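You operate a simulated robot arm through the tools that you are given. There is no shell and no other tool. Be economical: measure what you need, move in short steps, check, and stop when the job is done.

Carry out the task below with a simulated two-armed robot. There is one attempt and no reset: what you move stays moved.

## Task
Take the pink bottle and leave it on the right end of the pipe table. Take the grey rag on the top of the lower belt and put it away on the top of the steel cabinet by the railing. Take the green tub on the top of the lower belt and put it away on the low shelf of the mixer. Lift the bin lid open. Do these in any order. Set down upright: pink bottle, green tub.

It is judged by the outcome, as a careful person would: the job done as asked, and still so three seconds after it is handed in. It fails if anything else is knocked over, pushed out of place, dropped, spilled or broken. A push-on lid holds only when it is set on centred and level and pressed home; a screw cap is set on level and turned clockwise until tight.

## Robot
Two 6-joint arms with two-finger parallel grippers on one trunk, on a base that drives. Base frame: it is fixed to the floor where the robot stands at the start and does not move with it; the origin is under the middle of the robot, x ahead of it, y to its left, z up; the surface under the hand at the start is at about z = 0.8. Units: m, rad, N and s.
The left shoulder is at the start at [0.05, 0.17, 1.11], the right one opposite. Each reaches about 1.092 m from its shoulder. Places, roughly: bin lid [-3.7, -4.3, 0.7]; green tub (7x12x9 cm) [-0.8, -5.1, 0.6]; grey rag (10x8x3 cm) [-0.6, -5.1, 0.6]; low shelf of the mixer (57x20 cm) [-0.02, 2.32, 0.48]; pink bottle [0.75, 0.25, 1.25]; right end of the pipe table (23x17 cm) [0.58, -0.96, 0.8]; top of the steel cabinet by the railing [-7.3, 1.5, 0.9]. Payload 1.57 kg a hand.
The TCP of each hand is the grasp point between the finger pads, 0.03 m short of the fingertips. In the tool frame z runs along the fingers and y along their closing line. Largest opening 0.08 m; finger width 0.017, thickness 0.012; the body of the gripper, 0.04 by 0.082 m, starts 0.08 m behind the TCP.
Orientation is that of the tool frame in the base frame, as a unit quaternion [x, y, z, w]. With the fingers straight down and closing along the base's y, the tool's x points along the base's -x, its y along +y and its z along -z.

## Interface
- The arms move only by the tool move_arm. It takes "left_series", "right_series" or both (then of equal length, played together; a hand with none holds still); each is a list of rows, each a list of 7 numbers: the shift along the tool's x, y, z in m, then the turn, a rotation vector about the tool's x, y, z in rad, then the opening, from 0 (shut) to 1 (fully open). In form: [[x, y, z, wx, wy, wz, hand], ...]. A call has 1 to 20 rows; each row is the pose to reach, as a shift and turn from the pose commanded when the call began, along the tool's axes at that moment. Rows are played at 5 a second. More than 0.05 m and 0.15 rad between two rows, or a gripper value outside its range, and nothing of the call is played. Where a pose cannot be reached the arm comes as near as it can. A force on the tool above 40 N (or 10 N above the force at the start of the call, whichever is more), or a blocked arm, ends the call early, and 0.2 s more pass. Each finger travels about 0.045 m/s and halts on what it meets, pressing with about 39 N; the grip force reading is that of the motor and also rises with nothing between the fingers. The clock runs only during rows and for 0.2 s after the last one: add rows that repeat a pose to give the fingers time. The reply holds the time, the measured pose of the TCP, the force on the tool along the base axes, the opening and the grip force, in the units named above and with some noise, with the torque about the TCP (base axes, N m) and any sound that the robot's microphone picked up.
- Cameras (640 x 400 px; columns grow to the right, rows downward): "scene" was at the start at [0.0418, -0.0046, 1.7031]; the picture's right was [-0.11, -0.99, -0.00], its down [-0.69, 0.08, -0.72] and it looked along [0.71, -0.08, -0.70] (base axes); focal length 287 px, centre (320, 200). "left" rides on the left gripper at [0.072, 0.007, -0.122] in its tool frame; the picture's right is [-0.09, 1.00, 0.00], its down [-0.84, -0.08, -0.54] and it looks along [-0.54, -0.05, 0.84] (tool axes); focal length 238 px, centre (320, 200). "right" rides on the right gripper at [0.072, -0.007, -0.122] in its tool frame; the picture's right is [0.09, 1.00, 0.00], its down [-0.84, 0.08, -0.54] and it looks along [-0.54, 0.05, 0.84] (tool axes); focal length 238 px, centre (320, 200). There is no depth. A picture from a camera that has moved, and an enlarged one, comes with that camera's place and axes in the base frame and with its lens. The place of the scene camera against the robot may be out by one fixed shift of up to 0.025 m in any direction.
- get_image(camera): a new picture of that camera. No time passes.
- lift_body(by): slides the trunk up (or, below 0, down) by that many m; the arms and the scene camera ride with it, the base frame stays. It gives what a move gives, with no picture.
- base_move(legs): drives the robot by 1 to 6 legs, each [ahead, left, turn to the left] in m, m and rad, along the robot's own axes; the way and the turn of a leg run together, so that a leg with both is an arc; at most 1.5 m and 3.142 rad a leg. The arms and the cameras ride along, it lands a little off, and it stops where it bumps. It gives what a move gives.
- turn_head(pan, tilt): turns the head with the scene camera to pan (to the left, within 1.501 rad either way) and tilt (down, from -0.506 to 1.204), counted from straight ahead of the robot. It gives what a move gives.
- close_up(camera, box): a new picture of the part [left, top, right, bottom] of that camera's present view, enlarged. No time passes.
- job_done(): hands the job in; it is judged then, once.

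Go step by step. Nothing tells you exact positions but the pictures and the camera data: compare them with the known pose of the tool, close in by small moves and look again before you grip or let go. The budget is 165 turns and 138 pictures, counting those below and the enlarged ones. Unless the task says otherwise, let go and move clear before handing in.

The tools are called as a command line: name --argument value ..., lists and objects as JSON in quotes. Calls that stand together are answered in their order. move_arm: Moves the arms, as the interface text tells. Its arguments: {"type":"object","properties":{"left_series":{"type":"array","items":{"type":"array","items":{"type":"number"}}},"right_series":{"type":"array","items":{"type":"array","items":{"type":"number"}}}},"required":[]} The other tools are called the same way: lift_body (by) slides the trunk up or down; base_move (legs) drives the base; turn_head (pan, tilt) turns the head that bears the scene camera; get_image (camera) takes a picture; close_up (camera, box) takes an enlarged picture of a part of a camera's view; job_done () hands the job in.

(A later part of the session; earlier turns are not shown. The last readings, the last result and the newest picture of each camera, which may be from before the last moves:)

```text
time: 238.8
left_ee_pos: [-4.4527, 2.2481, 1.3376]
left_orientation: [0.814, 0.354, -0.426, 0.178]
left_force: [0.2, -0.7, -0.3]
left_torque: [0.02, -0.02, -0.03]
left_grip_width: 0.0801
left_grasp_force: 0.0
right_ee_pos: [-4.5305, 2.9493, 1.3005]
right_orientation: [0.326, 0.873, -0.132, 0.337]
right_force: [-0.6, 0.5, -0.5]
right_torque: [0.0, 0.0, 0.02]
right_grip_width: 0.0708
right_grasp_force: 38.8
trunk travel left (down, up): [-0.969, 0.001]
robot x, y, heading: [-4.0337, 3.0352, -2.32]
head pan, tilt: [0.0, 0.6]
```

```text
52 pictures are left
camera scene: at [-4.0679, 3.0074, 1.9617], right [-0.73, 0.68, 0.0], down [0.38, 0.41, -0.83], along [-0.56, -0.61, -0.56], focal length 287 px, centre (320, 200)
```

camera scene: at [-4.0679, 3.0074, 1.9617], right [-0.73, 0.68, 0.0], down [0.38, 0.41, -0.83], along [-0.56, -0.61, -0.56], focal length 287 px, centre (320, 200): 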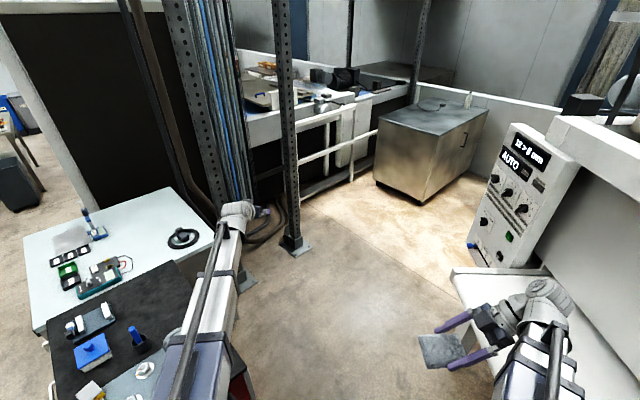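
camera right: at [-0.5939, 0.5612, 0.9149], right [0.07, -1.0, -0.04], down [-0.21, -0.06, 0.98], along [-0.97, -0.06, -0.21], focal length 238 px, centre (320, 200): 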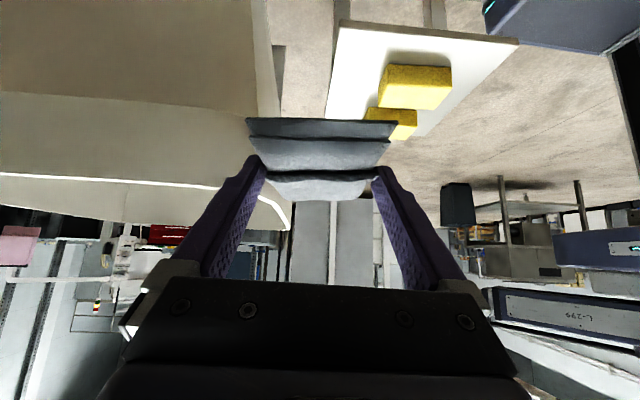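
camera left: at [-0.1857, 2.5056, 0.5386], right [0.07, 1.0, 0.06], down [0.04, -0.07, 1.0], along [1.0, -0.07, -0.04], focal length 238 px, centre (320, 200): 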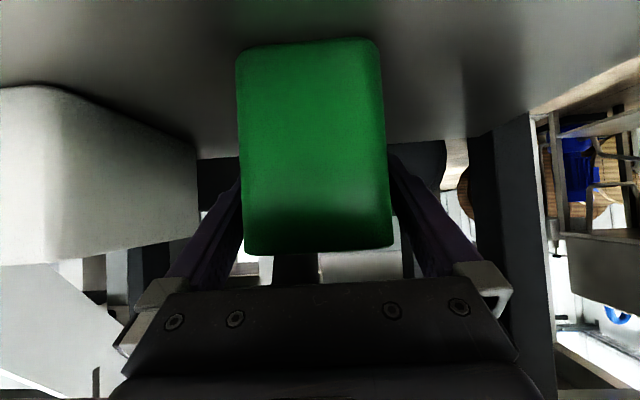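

The cabinet top is clear at its front: front edge x ≈ -6.88, y from 0.94 to 1.78, z ≈ 0.87. I'll pass through the gap between trolley and machine.

base_move --legs '[[0.75, -0.34, 0]]'

get_image --camera "scene"

```text
time: 243.2
left_ee_pos: [-5.2212, 1.9351, 1.3368]
left_orientation: [0.815, 0.352, -0.426, 0.177]
left_force: [0.3, 0.1, -0.3]
left_torque: [0.04, 0.02, -0.01]
left_grip_width: 0.0798
left_grasp_force: 0.0
right_ee_pos: [-5.295, 2.6354, 1.3012]
right_orientation: [0.329, 0.872, -0.133, 0.337]
right_force: [-0.2, -0.3, -0.3]
right_torque: [0.0, 0.02, -0.01]
right_grip_width: 0.0709
right_grasp_force: 39.1
trunk travel left (down, up): [-0.969, 0.001]
robot x, y, heading: [-4.7966, 2.7188, -2.326]
head pan, tilt: [0.0, 0.6]
```

```text
51 pictures are left
camera scene: at [-4.8306, 2.6915, 1.9617], right [-0.73, 0.68, 0.0], down [0.39, 0.41, -0.82], along [-0.56, -0.6, -0.57], focal length 287 px, centre (320, 200)
```

scene: 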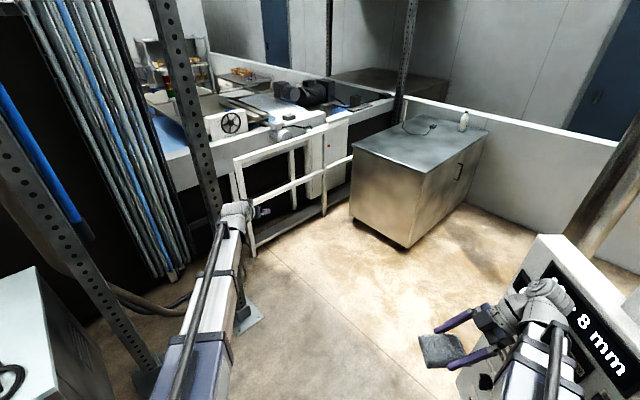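

The machine's control panel corner is at about (-5.55, 2.67), up to z 1.51, too close to my right wrist. I'll tuck the right hand inward and shift left before going on.

move_arm --right_series '[[-0.031, 0, 0.031, 0, 0, 0, 0.3], [-0.062, 0, 0.062, 0, 0, 0, 0.3], [-0.093, 0, 0.093, 0, 0, 0, 0.3], [-0.124, 0, 0.124, 0, 0, 0, 0.3], [-0.15, 0, 0.15, 0, 0, 0, 0.3]]'

base_move --legs '[[0, 0.12, 0]]'

get_image --camera "scene"

```text
time: 244.4
left_ee_pos: [-5.2196, 1.9342, 1.3369]
left_orientation: [0.815, 0.352, -0.426, 0.176]
left_force: [-0.2, -0.4, -0.3]
left_torque: [-0.03, 0.03, 0.0]
left_grip_width: 0.0799
left_grasp_force: 0.0
right_ee_pos: [-5.1753, 2.4633, 1.3017]
right_orientation: [0.33, 0.873, -0.131, 0.335]
right_force: [-0.2, 0.0, -1.1]
right_torque: [-0.01, 0.0, 0.01]
right_grip_width: 0.0708
right_grasp_force: 39.3
right hand out of reach, approached as far as the arm can: row 2, 3, 4, 5
trunk travel left (down, up): [-0.969, 0.001]
robot x, y, heading: [-4.8004, 2.7243, -2.324]
head pan, tilt: [0.0, 0.6]
```

```text
time: 245.6
left_ee_pos: [-5.1336, 1.8535, 1.3368]
left_orientation: [0.815, 0.352, -0.425, 0.177]
left_force: [-0.9, 1.0, -0.3]
left_torque: [0.01, -0.02, -0.04]
left_grip_width: 0.08
left_grasp_force: 0.2
right_ee_pos: [-5.0886, 2.383, 1.3015]
right_orientation: [0.329, 0.873, -0.131, 0.336]
right_force: [0.7, -0.1, 0.6]
right_torque: [0.01, 0.02, -0.01]
right_grip_width: 0.0707
right_grasp_force: 37.9
trunk travel left (down, up): [-0.969, 0.001]
robot x, y, heading: [-4.7086, 2.6418, -2.326]
head pan, tilt: [0.0, 0.6]
```

```text
50 pictures are left
camera scene: at [-4.7427, 2.6096, 1.9617], right [-0.73, 0.68, 0.0], down [0.39, 0.41, -0.83], along [-0.57, -0.6, -0.56], focal length 287 px, centre (320, 200)
```

scene: 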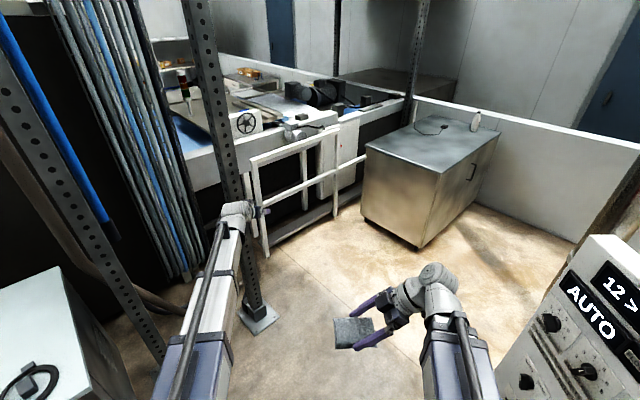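

The way is clear with the right arm tucked. Continue ahead past the panel and post, then turn to face the cabinet.

base_move --legs '[[0.5, 0, 0], [0.75, -0.2, 0], [0, 0, -0.815]]'

get_image --camera "scene"

```text
time: 254.5
left_ee_pos: [-6.5757, 1.6252, 1.3376]
left_orientation: [0.888, -0.002, -0.46, -0.007]
left_force: [0.0, -0.3, 0.1]
left_torque: [0.02, -0.01, -0.01]
left_grip_width: 0.08
left_grasp_force: 0.1
right_ee_pos: [-6.1582, 1.9564, 1.3012]
right_orientation: [0.649, 0.669, -0.255, 0.257]
right_force: [0.9, 0.7, -1.1]
right_torque: [0.02, -0.01, -0.03]
right_grip_width: 0.071
right_grasp_force: 38.9
trunk travel left (down, up): [-0.969, 0.001]
robot x, y, heading: [-5.7091, 1.858, 3.139]
head pan, tilt: [0.0, 0.6]
```

```text
49 pictures are left
camera scene: at [-5.7591, 1.8591, 1.9617], right [0.0, 1.0, 0.0], down [0.56, 0.0, -0.83], along [-0.83, 0.0, -0.56], focal length 287 px, centre (320, 200)
```

scene: 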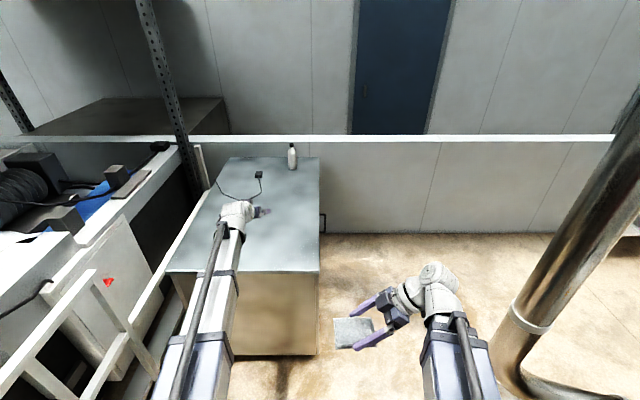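

The cabinet top spans x from -6.75 back, y from 1.09 to 1.86, with a phone and cable further back. I'll set the rag at about (-7.0, 1.62). First retract the left arm and extend the right.

move_arm --left_series '[[0.018, 0, -0.026, 0, 0, 0, 1], [0.037, 0, -0.052, 0, 0, 0, 1], [0.055, 0, -0.078, 0, 0, 0, 1], [0.073, 0, -0.104, 0, 0, 0, 1], [0.092, 0, -0.13, 0, 0, 0, 1], [0.11, 0, -0.156, 0, 0, 0, 1], [0.128, 0, -0.182, 0, 0, 0, 1], [0.147, 0, -0.208, 0, 0, 0, 1], [0.165, 0, -0.234, 0, 0, 0, 1], [0.184, 0, -0.26, 0, 0, 0, 1], [0.202, 0, -0.286, 0, 0, 0, 1]]' --right_series '[[0, -0.045, 0, 0, 0, 0, 0.3], [0, -0.09, 0, 0, 0, 0, 0.3], [0, -0.135, 0, 0, 0, 0, 0.3], [0, -0.18, 0, 0, 0, 0, 0.3], [0, -0.225, 0, 0, 0, 0, 0.3], [0, -0.27, 0, 0, 0, 0, 0.3], [0, -0.315, 0, 0, 0, 0, 0.3], [0, -0.36, 0, 0, 0, 0, 0.3], [0, -0.405, 0, 0, 0, 0, 0.3], [0, -0.45, 0, 0, 0, 0, 0.3], [0, -0.47, 0, 0, 0, 0, 0.3]]'

base_move --legs '[[0.38, 0.29, 0]]'

get_image --camera "scene"

```text
time: 256.9
left_ee_pos: [-6.3384, 1.5994, 1.3365]
left_orientation: [0.888, -0.003, -0.46, -0.008]
left_force: [-0.1, 0.9, -0.4]
left_torque: [-0.01, -0.01, -0.01]
left_grip_width: 0.0799
left_grasp_force: 0.1
left hand out of reach, approached as far as the arm can: row 8, 9, 10, 11
right_ee_pos: [-6.6268, 1.9442, 1.3005]
right_orientation: [0.649, 0.67, -0.254, 0.257]
right_force: [-0.1, 0.8, 0.3]
right_torque: [-0.02, -0.01, -0.02]
right_grip_width: 0.0707
right_grasp_force: 39.3
trunk travel left (down, up): [-0.969, 0.001]
robot x, y, heading: [-5.7122, 1.8541, 3.138]
head pan, tilt: [0.0, 0.6]
```

```text
time: 259.8
left_ee_pos: [-6.7154, 1.3031, 1.3358]
left_orientation: [0.888, 0.003, -0.461, -0.005]
left_force: [-1.3, -0.4, -0.2]
left_torque: [-0.03, -0.01, -0.01]
left_grip_width: 0.0798
left_grasp_force: 0.0
right_ee_pos: [-7.0063, 1.643, 1.3009]
right_orientation: [0.646, 0.673, -0.254, 0.258]
right_force: [-0.2, -0.3, -0.7]
right_torque: [0.0, 0.0, 0.0]
right_grip_width: 0.0708
right_grasp_force: 38.5
trunk travel left (down, up): [-0.969, 0.001]
robot x, y, heading: [-6.0869, 1.5649, -3.137]
head pan, tilt: [0.0, 0.6]
```

```text
48 pictures are left
camera scene: at [-6.1378, 1.5696, 1.9617], right [-0.01, 1.0, 0.0], down [0.57, 0.01, -0.82], along [-0.82, -0.01, -0.57], focal length 287 px, centre (320, 200)
```

scene: 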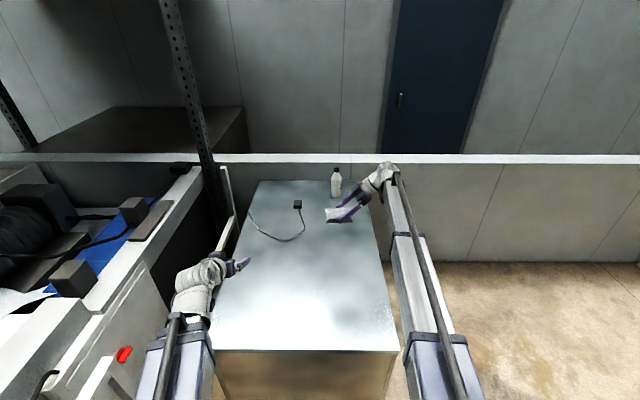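

The spot below is clear. I'll lower the trunk most of the way.

lift_body --by -0.35

get_image --camera "right"

get_image --camera "scene"

```text
time: 263.2
left_ee_pos: [-6.7141, 1.3028, 0.9866]
left_orientation: [0.888, 0.003, -0.46, -0.004]
left_force: [0.5, 0.4, -0.2]
left_torque: [-0.03, 0.0, 0.02]
left_grip_width: 0.0796
left_grasp_force: 0.0
right_ee_pos: [-7.006, 1.645, 0.9506]
right_orientation: [0.645, 0.674, -0.253, 0.258]
right_force: [0.2, -0.4, -1.2]
right_torque: [0.02, 0.0, 0.01]
right_grip_width: 0.0708
right_grasp_force: 39.0
trunk travel left (down, up): [-0.619, 0.351]
robot x, y, heading: [-6.091, 1.5668, -3.135]
head pan, tilt: [0.0, 0.6]
```

```text
47 pictures are left
camera right: at [-7.018, 1.7787, 0.9925], right [0.99, 0.11, -0.07], down [0.09, -0.25, 0.96], along [0.09, -0.96, -0.26], focal length 238 px, centre (320, 200)
```

right: 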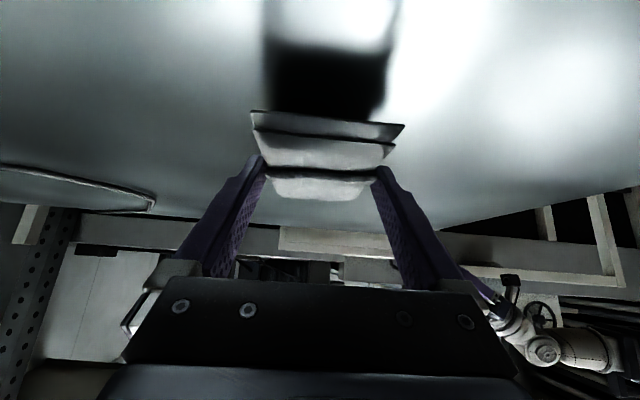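

```text
46 pictures are left
camera scene: at [-6.1371, 1.5702, 1.6117], right [-0.01, 1.0, 0.0], down [0.56, 0.01, -0.83], along [-0.83, -0.01, -0.56], focal length 287 px, centre (320, 200)
```

scene: 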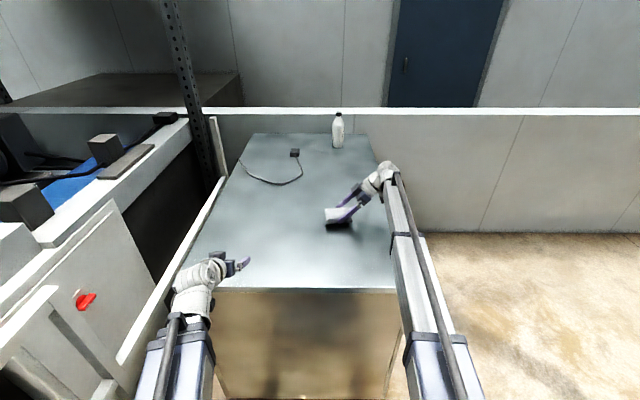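

lift_body --by -0.03

lift_body --by -0.008

close_up --camera "right" --box '[200, 40, 440, 220]'

```text
time: 263.8
left_ee_pos: [-6.7133, 1.3039, 0.9613]
left_orientation: [0.888, 0.002, -0.461, -0.006]
left_force: [0.3, 0.7, -0.6]
left_torque: [-0.06, -0.01, 0.01]
left_grip_width: 0.08
left_grasp_force: 0.1
right_ee_pos: [-7.005, 1.6434, 0.9268]
right_orientation: [0.644, 0.67, -0.26, 0.263]
right_force: [3.1, 3.3, 21.6]
right_torque: [0.22, -0.21, -0.01]
right_grip_width: 0.0711
right_grasp_force: 39.1
trunk travel left (down, up): [-0.592, 0.378]
robot x, y, heading: [-6.0897, 1.5672, -3.129]
head pan, tilt: [0.0, 0.6]
stopped: the force on the tool passed its limit at 58 N (the readings are from after the stop); the commanded pose is now the measured one
```

```text
time: 264.2
left_ee_pos: [-6.7136, 1.3033, 0.9594]
left_orientation: [0.887, 0.002, -0.461, -0.005]
left_force: [0.0, -0.1, -0.5]
left_torque: [-0.02, -0.02, -0.02]
left_grip_width: 0.0799
left_grasp_force: 0.0
right_ee_pos: [-7.0063, 1.6438, 0.9283]
right_orientation: [0.644, 0.669, -0.262, 0.265]
right_force: [1.2, 3.1, 24.2]
right_torque: [0.42, -0.45, 0.23]
right_grip_width: 0.0706
right_grasp_force: 39.1
trunk travel left (down, up): [-0.59, 0.38]
robot x, y, heading: [-6.0916, 1.5664, -3.132]
head pan, tilt: [0.0, 0.6]
stopped: the force on the tool passed its limit at 50 N (the readings are from after the stop); the commanded pose is now the measured one
```

```text
2.22 times, centred on (320, 130) of right
camera zoom: at [-7.0171, 1.7803, 0.966], right [0.99, 0.1, -0.07], down [0.09, -0.23, 0.97], along [0.08, -0.97, -0.24], focal length 530 px, centre (320, 356)
```

zoom: 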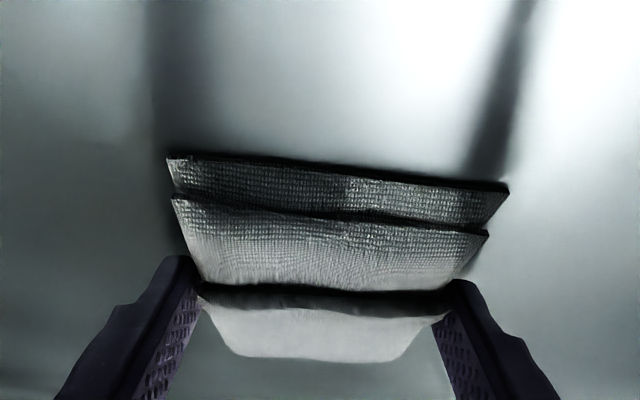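

The rag is down on the top (z ≈ 0.90). Ease off and release.

lift_body --by 0.004

move_arm --right_series '[[0, 0, 0, 0, 0, 0, 0.9], [0, 0, 0, 0, 0, 0, 1], [0, 0, 0, 0, 0, 0, 1], [0, 0, 0, 0, 0, 0, 1]]'

lift_body --by 0.15

get_image --camera "right"

```text
time: 264.7
left_ee_pos: [-6.7156, 1.3033, 0.9624]
left_orientation: [0.888, 0.003, -0.461, -0.005]
left_force: [-0.4, -0.3, -0.1]
left_torque: [-0.02, 0.01, 0.01]
left_grip_width: 0.0801
left_grasp_force: 0.1
right_ee_pos: [-7.0092, 1.6441, 0.9285]
right_orientation: [0.644, 0.669, -0.261, 0.262]
right_force: [-0.3, -0.4, -0.1]
right_torque: [0.02, -0.01, 0.0]
right_grip_width: 0.0705
right_grasp_force: 39.5
trunk travel left (down, up): [-0.594, 0.376]
robot x, y, heading: [-6.0872, 1.5681, -3.13]
head pan, tilt: [0.0, 0.6]
```

```text
time: 265.7
left_ee_pos: [-6.7152, 1.3046, 0.9624]
left_orientation: [0.888, 0.003, -0.461, -0.004]
left_force: [-0.3, 0.4, 0.3]
left_torque: [0.02, -0.03, 0.01]
left_grip_width: 0.0801
left_grasp_force: 0.0
right_ee_pos: [-7.0079, 1.644, 0.9287]
right_orientation: [0.644, 0.67, -0.26, 0.264]
right_force: [0.6, 0.5, -0.1]
right_torque: [0.03, -0.01, 0.03]
right_grip_width: 0.0801
right_grasp_force: 0.1
trunk travel left (down, up): [-0.594, 0.376]
robot x, y, heading: [-6.0915, 1.5655, -3.131]
head pan, tilt: [0.0, 0.6]
```

```text
time: 267.4
left_ee_pos: [-6.7151, 1.3036, 1.1109]
left_orientation: [0.888, 0.003, -0.46, -0.005]
left_force: [-0.2, 0.9, -0.6]
left_torque: [-0.04, 0.02, 0.0]
left_grip_width: 0.0798
left_grasp_force: 0.0
right_ee_pos: [-7.0076, 1.6441, 1.0788]
right_orientation: [0.644, 0.669, -0.261, 0.264]
right_force: [-1.0, 0.2, 0.9]
right_torque: [-0.03, 0.02, -0.01]
right_grip_width: 0.08
right_grasp_force: 0.0
trunk travel left (down, up): [-0.744, 0.226]
robot x, y, heading: [-6.0889, 1.5663, -3.131]
head pan, tilt: [0.0, 0.6]
```

```text
44 pictures are left
camera right: at [-7.0195, 1.78, 1.1177], right [0.99, 0.1, -0.07], down [0.09, -0.23, 0.97], along [0.08, -0.97, -0.24], focal length 238 px, centre (320, 200)
```

right: 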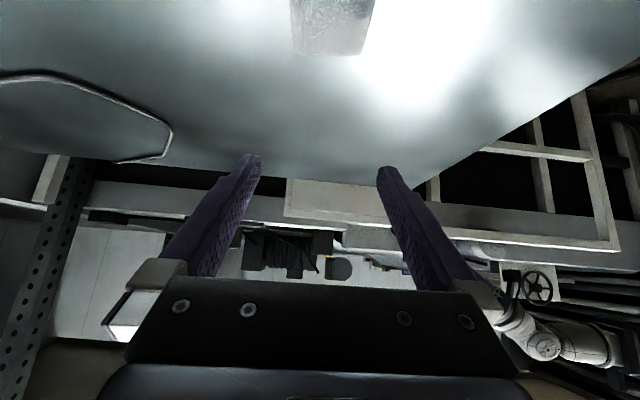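

The rag lies flat on the cabinet. Now raise, fold the right arm, and retrace the way out.

lift_body --by 0.22

move_arm --right_series '[[0, 0.045, 0, 0, 0, 0, 0.5], [0, 0.09, 0, 0, 0, 0, 0.3], [0, 0.135, 0, 0, 0, 0, 0], [0, 0.18, 0, 0, 0, 0, 0], [0, 0.225, 0, 0, 0, 0, 0], [0, 0.27, 0, 0, 0, 0, 0], [0, 0.315, 0, 0, 0, 0, 0], [0, 0.36, 0, 0, 0, 0, 0], [0, 0.405, 0, 0, 0, 0, 0], [0, 0.45, 0, 0, 0, 0, 0], [0, 0.47, 0, 0, 0, 0, 0]]'

base_move --legs '[[-0.38, -0.29, 0], [0, 0, 0.805]]'

get_image --camera "scene"

```text
time: 269.8
left_ee_pos: [-6.7148, 1.3036, 1.3319]
left_orientation: [0.888, 0.003, -0.46, -0.005]
left_force: [-0.6, 0.3, -0.6]
left_torque: [0.01, 0.0, 0.02]
left_grip_width: 0.0801
left_grasp_force: 0.0
right_ee_pos: [-7.0084, 1.6442, 1.2987]
right_orientation: [0.644, 0.67, -0.26, 0.263]
right_force: [-0.3, 0.0, -0.4]
right_torque: [0.0, 0.0, -0.02]
right_grip_width: 0.0802
right_grasp_force: 0.0
trunk travel left (down, up): [-0.964, 0.006]
robot x, y, heading: [-6.0852, 1.5639, -3.13]
head pan, tilt: [0.0, 0.6]
```

```text
time: 272.2
left_ee_pos: [-6.7147, 1.3034, 1.3327]
left_orientation: [0.888, 0.002, -0.46, -0.006]
left_force: [0.4, 0.1, -0.2]
left_torque: [-0.02, -0.05, -0.03]
left_grip_width: 0.0802
left_grasp_force: 0.1
right_ee_pos: [-6.5375, 1.66, 1.2996]
right_orientation: [0.645, 0.67, -0.259, 0.262]
right_force: [0.0, -0.8, 0.5]
right_torque: [-0.01, 0.01, 0.0]
right_grip_width: 0.0
right_grasp_force: 21.3
right hand out of reach, approached as far as the arm can: row 5, 8, 9, 10, 11
trunk travel left (down, up): [-0.964, 0.006]
robot x, y, heading: [-6.0883, 1.5656, -3.134]
head pan, tilt: [0.0, 0.6]
```

```text
time: 277.1
left_ee_pos: [-5.9543, 1.2278, 1.3327]
left_orientation: [0.817, 0.349, -0.425, 0.175]
left_force: [0.7, 0.3, 0.1]
left_torque: [0.02, -0.01, 0.02]
left_grip_width: 0.0803
left_grasp_force: 0.2
right_ee_pos: [-6.085, 1.6011, 1.2992]
right_orientation: [0.332, 0.868, -0.136, 0.344]
right_force: [-0.1, -0.5, -0.1]
right_torque: [0.0, 0.02, -0.01]
right_grip_width: 0.0
right_grasp_force: 21.4
trunk travel left (down, up): [-0.964, 0.006]
robot x, y, heading: [-5.7074, 1.8606, -2.332]
head pan, tilt: [0.0, 0.6]
```

```text
43 pictures are left
camera scene: at [-5.7392, 1.8294, 1.9569], right [-0.72, 0.69, 0.0], down [0.39, 0.41, -0.83], along [-0.57, -0.6, -0.56], focal length 287 px, centre (320, 200)
```

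scene: 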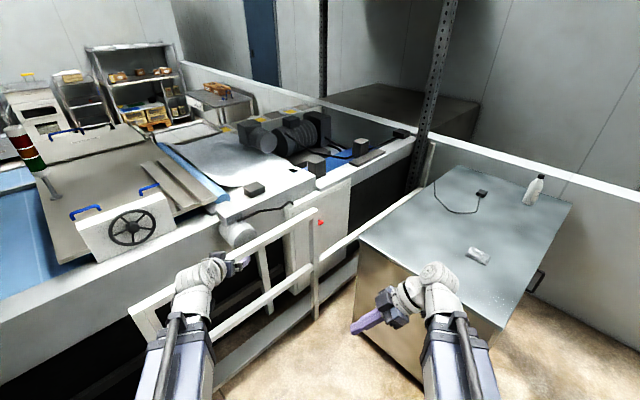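

The rag shows on the cabinet top. Retracing the passage backwards.

base_move --legs '[[-0.75, 0.19, 0], [-0.5, 0, 0], [0, -0.12, 0], [-0.75, 0.33, 0], [0, 0, -0.81], [-1.2, -0.1, 0]]'

base_move --legs '[[-0.5, 0, 0], [0, 0, 1.571]]'

turn_head --pan 0 --tilt 0.3

get_image --camera "scene"

```text
time: 296.5
left_ee_pos: [-3.461, 2.8614, 1.3324]
left_orientation: [0.888, -0.01, -0.46, -0.012]
left_force: [-0.4, 0.3, 0.3]
left_torque: [-0.03, -0.01, -0.03]
left_grip_width: 0.0801
left_grasp_force: 0.2
right_ee_pos: [-3.2748, 3.212, 1.2999]
right_orientation: [0.654, 0.66, -0.263, 0.259]
right_force: [0.1, -0.5, -0.2]
right_torque: [0.03, 0.03, 0.02]
right_grip_width: 0.0
right_grasp_force: 21.3
trunk travel left (down, up): [-0.964, 0.006]
robot x, y, heading: [-2.8298, 3.1052, 3.125]
head pan, tilt: [0.0, 0.6]
```

```text
time: 303.2
left_ee_pos: [-2.0871, 2.4635, 1.331]
left_orientation: [0.632, 0.623, -0.332, 0.319]
left_force: [-0.2, 0.3, 0.1]
left_torque: [0.02, 0.02, 0.0]
left_grip_width: 0.08
left_grasp_force: 0.1
right_ee_pos: [-2.4393, 2.648, 1.3]
right_orientation: [-0.007, 0.929, -0.002, 0.37]
right_force: [-0.1, 0.6, 0.4]
right_torque: [0.01, 0.01, 0.02]
right_grip_width: 0.0
right_grasp_force: 20.8
trunk travel left (down, up): [-0.964, 0.006]
robot x, y, heading: [-2.3365, 3.0963, -1.584]
head pan, tilt: [0.0, 0.6]
```

```text
time: 304.0
left_ee_pos: [-2.0879, 2.4643, 1.3319]
left_orientation: [0.633, 0.622, -0.333, 0.318]
left_force: [0.0, 0.9, -0.4]
left_torque: [0.07, 0.05, -0.02]
left_grip_width: 0.0801
left_grasp_force: 0.0
right_ee_pos: [-2.4375, 2.6481, 1.2997]
right_orientation: [-0.007, 0.929, -0.002, 0.37]
right_force: [0.4, -1.0, 0.1]
right_torque: [0.04, 0.01, 0.01]
right_grip_width: 0.0001
right_grasp_force: 22.0
trunk travel left (down, up): [-0.964, 0.006]
robot x, y, heading: [-2.3341, 3.0957, -1.582]
head pan, tilt: [0.0, 0.3]
```

```text
42 pictures are left
camera scene: at [-2.3356, 3.0464, 1.9843], right [-1.0, 0.01, 0.0], down [0.0, 0.3, -0.95], along [-0.01, -0.95, -0.3], focal length 287 px, centre (320, 200)
```

scene: 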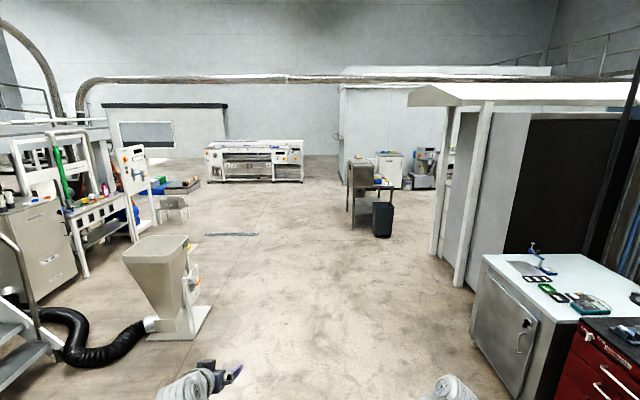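

The lane south is clear. The bins are beyond the small table, so I'll drive down and look.

base_move --legs '[[0.5, 0.45, 0], [1.5, 0, 0], [1.5, 0, 0], [1.5, 0, 0], [1.0, 0, 0]]'

turn_head --pan -0.9 --tilt 0.4

get_image --camera "scene"

```text
time: 333.6
left_ee_pos: [-1.7562, -3.5365, 1.3316]
left_orientation: [0.638, 0.618, -0.334, 0.316]
left_force: [-0.1, -0.8, 0.3]
left_torque: [0.01, 0.02, 0.01]
left_grip_width: 0.0801
left_grasp_force: 0.1
right_ee_pos: [-2.107, -3.3463, 1.299]
right_orientation: [0.0, 0.929, -0.005, 0.369]
right_force: [0.0, -0.5, 1.0]
right_torque: [0.0, -0.03, -0.02]
right_grip_width: 0.0
right_grasp_force: 21.3
trunk travel left (down, up): [-0.964, 0.006]
robot x, y, heading: [-1.9936, -2.9014, -1.601]
head pan, tilt: [0.0, 0.3]
```

```text
time: 334.8
left_ee_pos: [-1.7577, -3.536, 1.3333]
left_orientation: [0.638, 0.617, -0.335, 0.315]
left_force: [-0.5, -0.7, -0.5]
left_torque: [-0.05, 0.0, 0.0]
left_grip_width: 0.08
left_grasp_force: 0.1
right_ee_pos: [-2.1074, -3.3453, 1.2992]
right_orientation: [0.0, 0.929, -0.005, 0.37]
right_force: [0.4, 0.2, -0.3]
right_torque: [0.03, 0.02, 0.0]
right_grip_width: 0.0
right_grasp_force: 21.4
trunk travel left (down, up): [-0.964, 0.006]
robot x, y, heading: [-1.9991, -2.8995, -1.596]
head pan, tilt: [-0.901, 0.4]
```

```text
41 pictures are left
camera scene: at [-2.0685, -2.9117, 1.9751], right [-0.6, 0.8, 0.0], down [0.31, 0.23, -0.92], along [-0.74, -0.55, -0.39], focal length 287 px, centre (320, 200)
```

scene: 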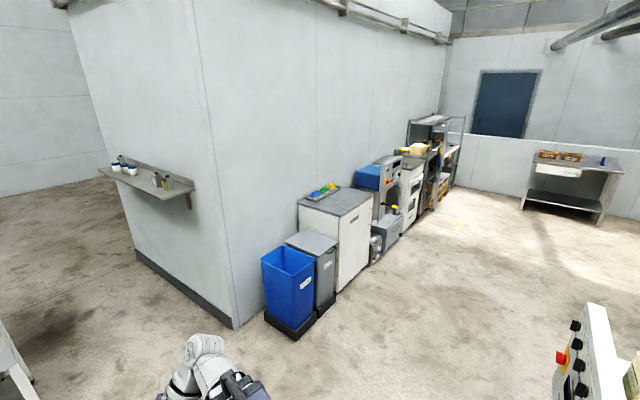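

close_up --camera "scene" --box '[240, 210, 400, 350]'

```text
2.86 times, centred on (320, 280) of scene
camera zoom: at [-2.0685, -2.9117, 1.9751], right [-0.6, 0.8, 0.0], down [0.31, 0.23, -0.92], along [-0.74, -0.55, -0.39], focal length 821 px, centre (320, -29)
```

zoom: 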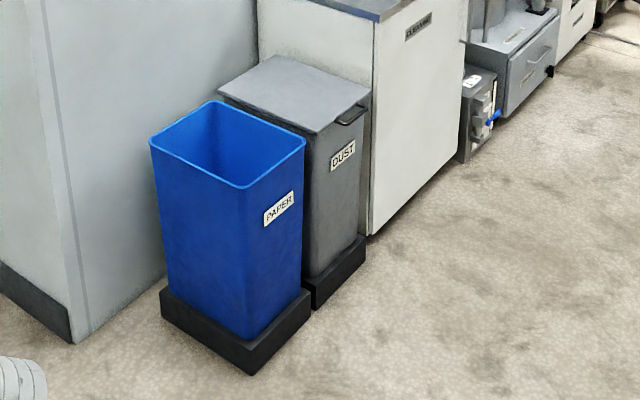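

The DUST bin (grey lid, hinged at the wall side, with a front handle) is at about x -3.715, with the front edge at y ≈ -4.05 and z ≈ 0.7. I'll drive in front of it with the arm high, then level the left hand horizontally with closed fingers.

base_move --legs '[[0.4, 0, 0.03], [0, -1.5, 0], [0, -0.45, 0]]'

move_arm --left_series '[[0, 0, 0, 0, -0.125, 0, 0.5], [0, 0, 0, 0, -0.25, 0, 0], [0, 0, 0, 0, -0.375, 0, 0], [0, 0, 0, 0, -0.5, 0, 0], [0, 0, 0, 0, -0.615, 0, 0], [0, 0, 0, 0, -0.615, 0, 0]]'

turn_head --pan 0.1 --tilt 0.8

get_image --camera "scene"

```text
time: 346.7
left_ee_pos: [-3.7243, -3.9135, 1.332]
left_orientation: [0.635, 0.621, -0.333, 0.318]
left_force: [0.2, 0.3, 0.6]
left_torque: [0.01, -0.02, 0.03]
left_grip_width: 0.0801
left_grasp_force: 0.1
right_ee_pos: [-4.076, -3.7258, 1.2994]
right_orientation: [-0.005, 0.929, -0.003, 0.37]
right_force: [-0.3, 0.0, 0.1]
right_torque: [0.0, 0.01, 0.0]
right_grip_width: 0.0001
right_grasp_force: 21.4
trunk travel left (down, up): [-0.964, 0.006]
robot x, y, heading: [-3.9676, -3.2804, -1.589]
head pan, tilt: [-0.901, 0.4]
```

```text
time: 348.1
left_ee_pos: [-3.7154, -3.9512, 1.4596]
left_orientation: [-0.504, -0.496, 0.51, -0.49]
left_force: [-0.4, -0.6, -0.5]
left_torque: [0.03, 0.03, 0.01]
left_grip_width: 0.0
left_grasp_force: 20.9
left hand out of reach, approached as far as the arm can: row 1, 2, 3, 4, 5, 6
right_ee_pos: [-4.0764, -3.7259, 1.2988]
right_orientation: [-0.005, 0.929, -0.003, 0.37]
right_force: [0.4, -0.5, -0.6]
right_torque: [-0.01, 0.0, 0.01]
right_grip_width: 0.0
right_grasp_force: 21.0
trunk travel left (down, up): [-0.964, 0.006]
robot x, y, heading: [-3.9679, -3.2778, -1.588]
head pan, tilt: [-0.901, 0.4]
```

```text
time: 349.4
left_ee_pos: [-3.7151, -3.9514, 1.4593]
left_orientation: [-0.505, -0.496, 0.51, -0.489]
left_force: [0.8, 0.2, -0.7]
left_torque: [-0.01, -0.03, 0.01]
left_grip_width: 0.0001
left_grasp_force: 21.8
right_ee_pos: [-4.0753, -3.7266, 1.2999]
right_orientation: [-0.006, 0.929, -0.002, 0.37]
right_force: [-0.2, 0.4, 0.2]
right_torque: [0.02, 0.01, 0.02]
right_grip_width: 0.0
right_grasp_force: 21.7
trunk travel left (down, up): [-0.964, 0.006]
robot x, y, heading: [-3.9687, -3.2809, -1.587]
head pan, tilt: [0.099, 0.799]
```

```text
39 pictures are left
camera scene: at [-3.9621, -3.3161, 1.94], right [-1.0, -0.08, 0.0], down [-0.06, 0.71, -0.7], along [0.06, -0.7, -0.72], focal length 287 px, centre (320, 200)
```

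scene: 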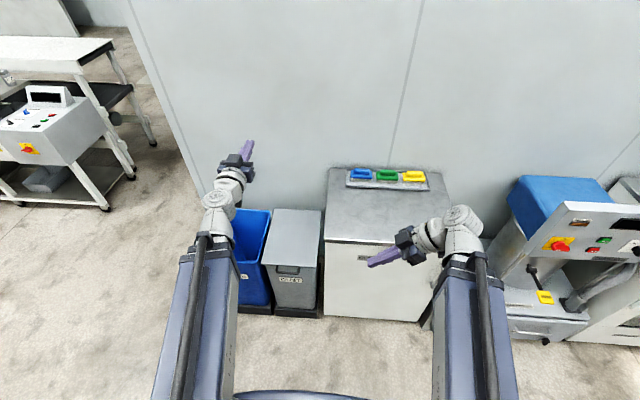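

close_up --camera "scene" --box '[230, 190, 350, 320]'

move_arm --right_series '[[0, 0.04, 0, 0, 0, 0, 0], [0, 0.08, 0, 0, 0, 0, 0], [0, 0.12, 0, 0, 0, 0, 0]]'

```text
3.08 times, centred on (290, 255) of scene
camera zoom: at [-3.9621, -3.3161, 1.94], right [-1.0, -0.08, 0.0], down [-0.06, 0.71, -0.7], along [0.06, -0.7, -0.72], focal length 884 px, centre (412, 31)
```

zoom: 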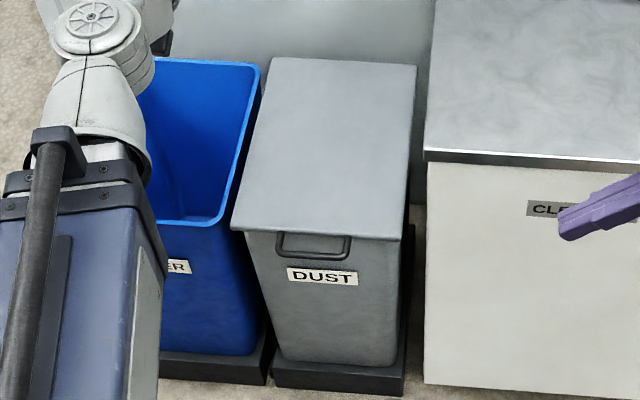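

```text
time: 350.2
left_ee_pos: [-3.7144, -3.9517, 1.459]
left_orientation: [-0.505, -0.495, 0.51, -0.489]
left_force: [0.0, 0.2, 1.3]
left_torque: [0.0, 0.03, 0.01]
left_grip_width: 0.0
left_grasp_force: 21.4
right_ee_pos: [-4.1008, -3.7193, 1.2994]
right_orientation: [-0.006, 0.929, -0.001, 0.37]
right_force: [-0.5, -0.3, -0.5]
right_torque: [0.01, -0.04, 0.02]
right_grip_width: 0.0
right_grasp_force: 20.6
right hand out of reach, approached as far as the arm can: row 1, 2, 3
trunk travel left (down, up): [-0.964, 0.006]
robot x, y, heading: [-3.9686, -3.2819, -1.586]
head pan, tilt: [0.099, 0.799]
```

The lid handle is a U-bar at about x -3.74, y -4.04, z ≈ 0.69; the hinge is at y ≈ -4.43. I'll lower the closed left hand in front of it, below handle height, and look through the wrist camera.

lift_body --by -0.4

lift_body --by -0.4

move_arm --left_series '[[0, -0.025, 0, 0, 0, 0, 0], [0, -0.025, 0, 0, 0, 0, 0]]'

get_image --camera "left"

get_image --camera "scene"

```text
time: 354.0
left_ee_pos: [-3.7147, -3.9503, 1.0584]
left_orientation: [-0.505, -0.496, 0.51, -0.49]
left_force: [0.3, 0.2, 0.0]
left_torque: [0.03, -0.02, -0.02]
left_grip_width: 0.0
left_grasp_force: 21.2
right_ee_pos: [-4.1001, -3.7193, 0.8993]
right_orientation: [-0.006, 0.929, -0.001, 0.37]
right_force: [0.2, 1.3, 0.0]
right_torque: [0.01, -0.03, -0.01]
right_grip_width: 0.0
right_grasp_force: 21.2
trunk travel left (down, up): [-0.564, 0.406]
robot x, y, heading: [-3.9691, -3.2797, -1.598]
head pan, tilt: [0.099, 0.799]
```

```text
time: 357.8
left_ee_pos: [-3.7153, -3.9509, 0.6581]
left_orientation: [-0.504, -0.496, 0.509, -0.49]
left_force: [0.5, 0.4, 0.2]
left_torque: [0.0, -0.01, -0.01]
left_grip_width: 0.0
left_grasp_force: 20.9
right_ee_pos: [-4.1011, -3.7191, 0.4999]
right_orientation: [-0.005, 0.929, -0.002, 0.37]
right_force: [0.1, -0.5, 0.5]
right_torque: [0.02, -0.01, 0.01]
right_grip_width: 0.0
right_grasp_force: 21.5
trunk travel left (down, up): [-0.164, 0.806]
robot x, y, heading: [-3.969, -3.2795, -1.59]
head pan, tilt: [0.099, 0.799]
```

```text
time: 358.4
left_ee_pos: [-3.7392, -3.9558, 0.6597]
left_orientation: [-0.505, -0.495, 0.51, -0.49]
left_force: [0.7, 0.4, 0.9]
left_torque: [0.0, 0.02, -0.06]
left_grip_width: 0.0003
left_grasp_force: 21.4
left hand out of reach, approached as far as the arm can: row 1, 2
right_ee_pos: [-4.1022, -3.7196, 0.4988]
right_orientation: [-0.005, 0.929, -0.003, 0.37]
right_force: [-0.2, 0.2, 0.2]
right_torque: [0.02, 0.02, 0.02]
right_grip_width: 0.0001
right_grasp_force: 20.9
trunk travel left (down, up): [-0.164, 0.806]
robot x, y, heading: [-3.9629, -3.2838, -1.587]
head pan, tilt: [0.099, 0.799]
```

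```text
37 pictures are left
camera left: at [-3.7329, -3.8338, 0.5871], right [1.0, -0.03, 0.08], down [-0.05, 0.54, 0.84], along [-0.07, -0.84, 0.54], focal length 238 px, centre (320, 200)
```

left: 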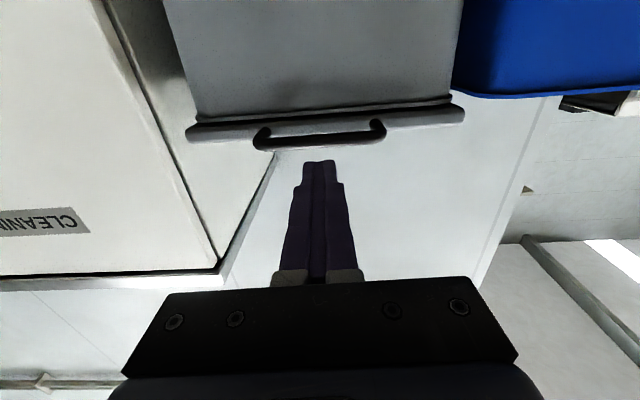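

```text
36 pictures are left
camera scene: at [-3.962, -3.3161, 1.14], right [-1.0, -0.08, 0.0], down [-0.06, 0.71, -0.7], along [0.06, -0.69, -0.72], focal length 287 px, centre (320, 200)
```

scene: 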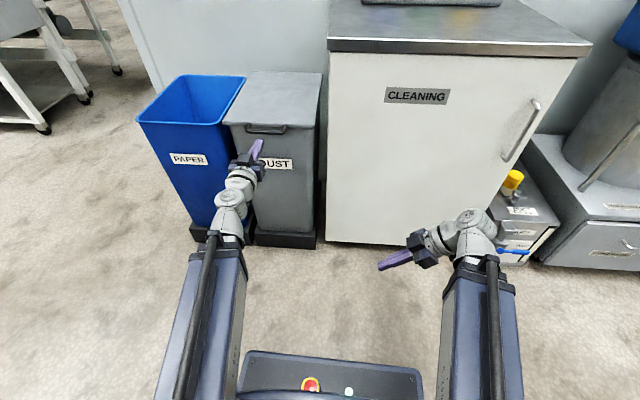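

From below, the handle bar is at y ≈ -4.016, z ≈ 0.65, centred on my fingers. I'll dip below it, slide the fingertips under, and check.

lift_body --by -0.05

move_arm --left_series '[[0, 0, 0.03, 0, 0, 0, 0], [0, 0, 0.055, 0, 0, 0, 0]]'

get_image --camera "left"

close_up --camera "scene" --box '[190, 60, 350, 210]'

```text
time: 359.4
left_ee_pos: [-3.7395, -3.9557, 0.6101]
left_orientation: [-0.504, -0.496, 0.509, -0.49]
left_force: [-0.4, -0.4, 0.5]
left_torque: [0.01, -0.02, 0.01]
left_grip_width: 0.0
left_grasp_force: 20.9
right_ee_pos: [-4.1004, -3.7189, 0.4499]
right_orientation: [-0.005, 0.929, -0.003, 0.37]
right_force: [-0.4, 0.6, -1.4]
right_torque: [-0.01, 0.02, -0.03]
right_grip_width: 0.0003
right_grasp_force: 21.1
trunk travel left (down, up): [-0.114, 0.856]
robot x, y, heading: [-3.9685, -3.2833, -1.588]
head pan, tilt: [0.099, 0.799]
```

```text
time: 360.0
left_ee_pos: [-3.741, -4.0103, 0.6092]
left_orientation: [-0.504, -0.496, 0.51, -0.491]
left_force: [0.8, -0.2, -0.1]
left_torque: [0.06, 0.03, -0.01]
left_grip_width: 0.0
left_grasp_force: 21.5
right_ee_pos: [-4.1006, -3.7187, 0.4508]
right_orientation: [-0.005, 0.929, -0.003, 0.37]
right_force: [0.1, -0.1, -0.3]
right_torque: [0.01, 0.01, 0.01]
right_grip_width: 0.0001
right_grasp_force: 21.4
trunk travel left (down, up): [-0.114, 0.856]
robot x, y, heading: [-3.9693, -3.2799, -1.59]
head pan, tilt: [0.099, 0.799]
```

```text
35 pictures are left
camera left: at [-3.734, -3.8883, 0.5373], right [1.0, -0.03, 0.08], down [-0.05, 0.54, 0.84], along [-0.07, -0.84, 0.54], focal length 238 px, centre (320, 200)
```

left: 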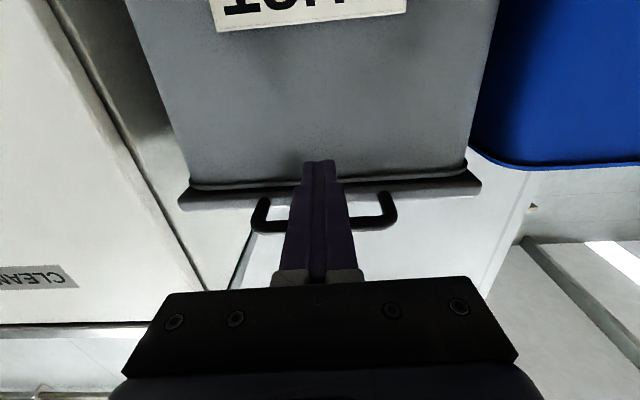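

```text
2.67 times, centred on (270, 135) of scene
camera zoom: at [-3.962, -3.316, 1.09], right [-1.0, -0.08, 0.0], down [-0.06, 0.71, -0.7], along [0.06, -0.69, -0.72], focal length 766 px, centre (453, 373)
```

zoom: 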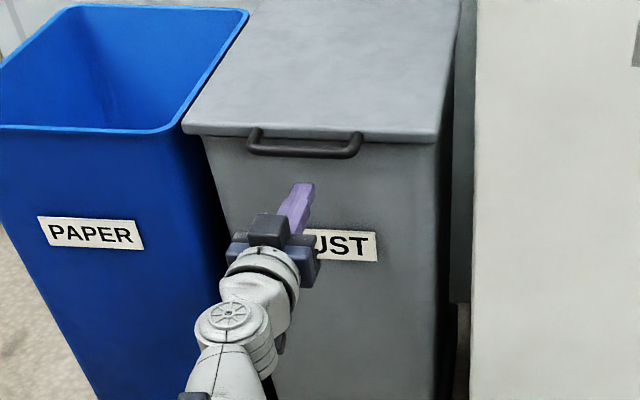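

The fingertips are below the bar, with overlap. I'll advance 1 cm more and begin to lift.

move_arm --left_series '[[0, 0, 0.01, 0, 0, 0, 0], [0, 0, 0.01, 0, 0, 0, 0]]'

lift_body --by 0.06

get_image --camera "left"

close_up --camera "scene" --box '[190, 60, 350, 210]'

```text
time: 360.6
left_ee_pos: [-3.7411, -4.0207, 0.6086]
left_orientation: [-0.503, -0.496, 0.51, -0.49]
left_force: [0.2, 0.0, 0.7]
left_torque: [0.04, -0.01, 0.02]
left_grip_width: 0.0
left_grasp_force: 21.1
right_ee_pos: [-4.1018, -3.7193, 0.4493]
right_orientation: [-0.005, 0.929, -0.002, 0.37]
right_force: [0.1, -0.4, 0.6]
right_torque: [0.0, 0.0, 0.0]
right_grip_width: 0.0
right_grasp_force: 21.3
trunk travel left (down, up): [-0.114, 0.856]
robot x, y, heading: [-3.9704, -3.2777, -1.59]
head pan, tilt: [0.099, 0.799]
```

```text
time: 361.6
left_ee_pos: [-3.7409, -4.0213, 0.6681]
left_orientation: [-0.503, -0.496, 0.509, -0.491]
left_force: [-0.7, -1.1, -2.3]
left_torque: [0.02, 0.0, -0.03]
left_grip_width: 0.0
left_grasp_force: 20.8
right_ee_pos: [-4.1007, -3.7198, 0.5096]
right_orientation: [-0.005, 0.929, -0.002, 0.37]
right_force: [-0.5, 0.0, -0.1]
right_torque: [-0.02, -0.02, 0.0]
right_grip_width: 0.0
right_grasp_force: 21.6
trunk travel left (down, up): [-0.174, 0.796]
robot x, y, heading: [-3.9687, -3.2777, -1.587]
head pan, tilt: [0.099, 0.799]
```

```text
33 pictures are left
camera left: at [-3.7346, -3.8989, 0.597], right [1.0, -0.03, 0.08], down [-0.05, 0.54, 0.84], along [-0.07, -0.84, 0.54], focal length 238 px, centre (320, 200)
```

left: 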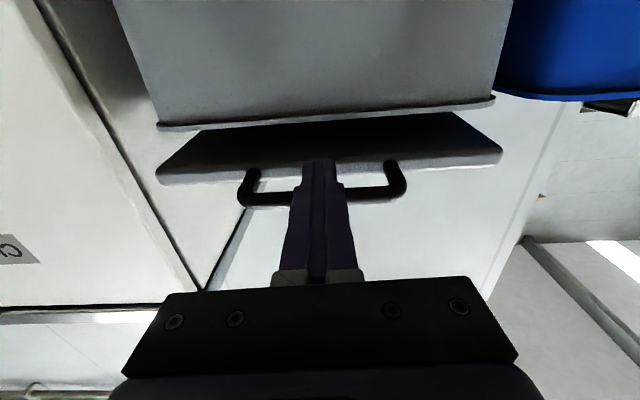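

```text
2.67 times, centred on (270, 135) of scene
camera zoom: at [-3.962, -3.3163, 1.1499], right [-1.0, -0.08, 0.0], down [-0.06, 0.71, -0.7], along [0.06, -0.69, -0.72], focal length 766 px, centre (453, 373)
```

zoom: 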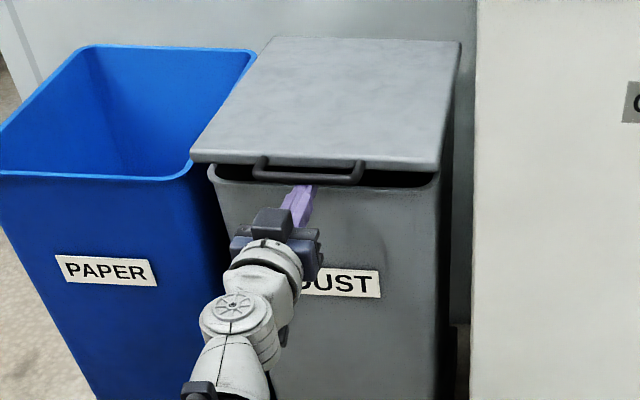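

The lid is rising. Continue lifting and moving under it in alternating steps.

lift_body --by 0.06

move_arm --left_series '[[0, 0, 0.03, 0, 0, 0, 0], [0, 0, 0.06, 0, 0, 0, 0]]'

lift_body --by 0.08

get_image --camera "scene"

```text
time: 362.6
left_ee_pos: [-3.7411, -4.0212, 0.7293]
left_orientation: [-0.504, -0.496, 0.509, -0.491]
left_force: [0.3, 1.0, -2.3]
left_torque: [0.07, -0.01, 0.01]
left_grip_width: 0.0001
left_grasp_force: 21.6
right_ee_pos: [-4.1009, -3.7199, 0.5685]
right_orientation: [-0.006, 0.929, -0.001, 0.37]
right_force: [-0.2, -0.9, -0.7]
right_torque: [0.02, -0.02, -0.04]
right_grip_width: 0.0
right_grasp_force: 21.1
trunk travel left (down, up): [-0.234, 0.736]
robot x, y, heading: [-3.9711, -3.2849, -1.587]
head pan, tilt: [0.099, 0.799]
```

```text
time: 363.0
left_ee_pos: [-3.7425, -4.0494, 0.7287]
left_orientation: [-0.504, -0.496, 0.51, -0.49]
left_force: [-0.7, 8.8, -1.5]
left_torque: [-0.07, 0.03, 0.1]
left_grip_width: 0.0002
left_grasp_force: 21.5
right_ee_pos: [-4.1002, -3.7202, 0.5698]
right_orientation: [-0.005, 0.929, -0.003, 0.37]
right_force: [0.1, 0.6, 0.3]
right_torque: [0.02, -0.01, -0.01]
right_grip_width: 0.0
right_grasp_force: 21.2
trunk travel left (down, up): [-0.234, 0.736]
robot x, y, heading: [-3.9697, -3.2803, -1.591]
head pan, tilt: [0.099, 0.799]
stopped in row 2 (left hand): the force on the tool passed its limit at 95 N (the readings are from after the stop); the commanded pose is now the measured one
```

```text
time: 364.2
left_ee_pos: [-3.7421, -4.0509, 0.8077]
left_orientation: [-0.504, -0.496, 0.509, -0.491]
left_force: [-0.3, -0.1, -1.3]
left_torque: [0.04, -0.01, 0.04]
left_grip_width: 0.0001
left_grasp_force: 20.8
right_ee_pos: [-4.1013, -3.7203, 0.6492]
right_orientation: [-0.006, 0.929, -0.002, 0.37]
right_force: [-0.4, 0.4, -0.8]
right_torque: [0.01, 0.0, 0.0]
right_grip_width: 0.0
right_grasp_force: 20.9
trunk travel left (down, up): [-0.314, 0.656]
robot x, y, heading: [-3.9671, -3.2781, -1.586]
head pan, tilt: [0.099, 0.799]
```

```text
31 pictures are left
camera scene: at [-3.962, -3.3162, 1.29], right [-1.0, -0.08, 0.0], down [-0.06, 0.71, -0.7], along [0.06, -0.69, -0.72], focal length 287 px, centre (320, 200)
```

scene: 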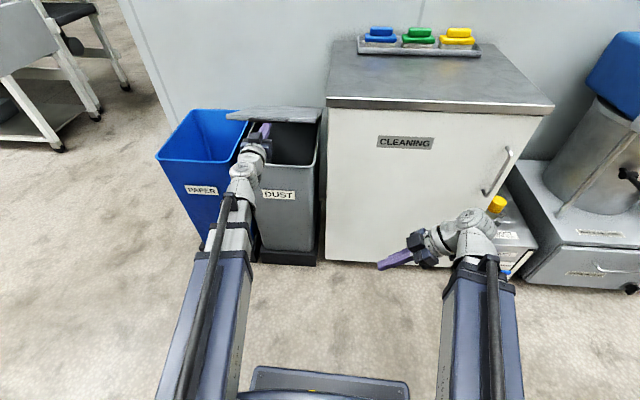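

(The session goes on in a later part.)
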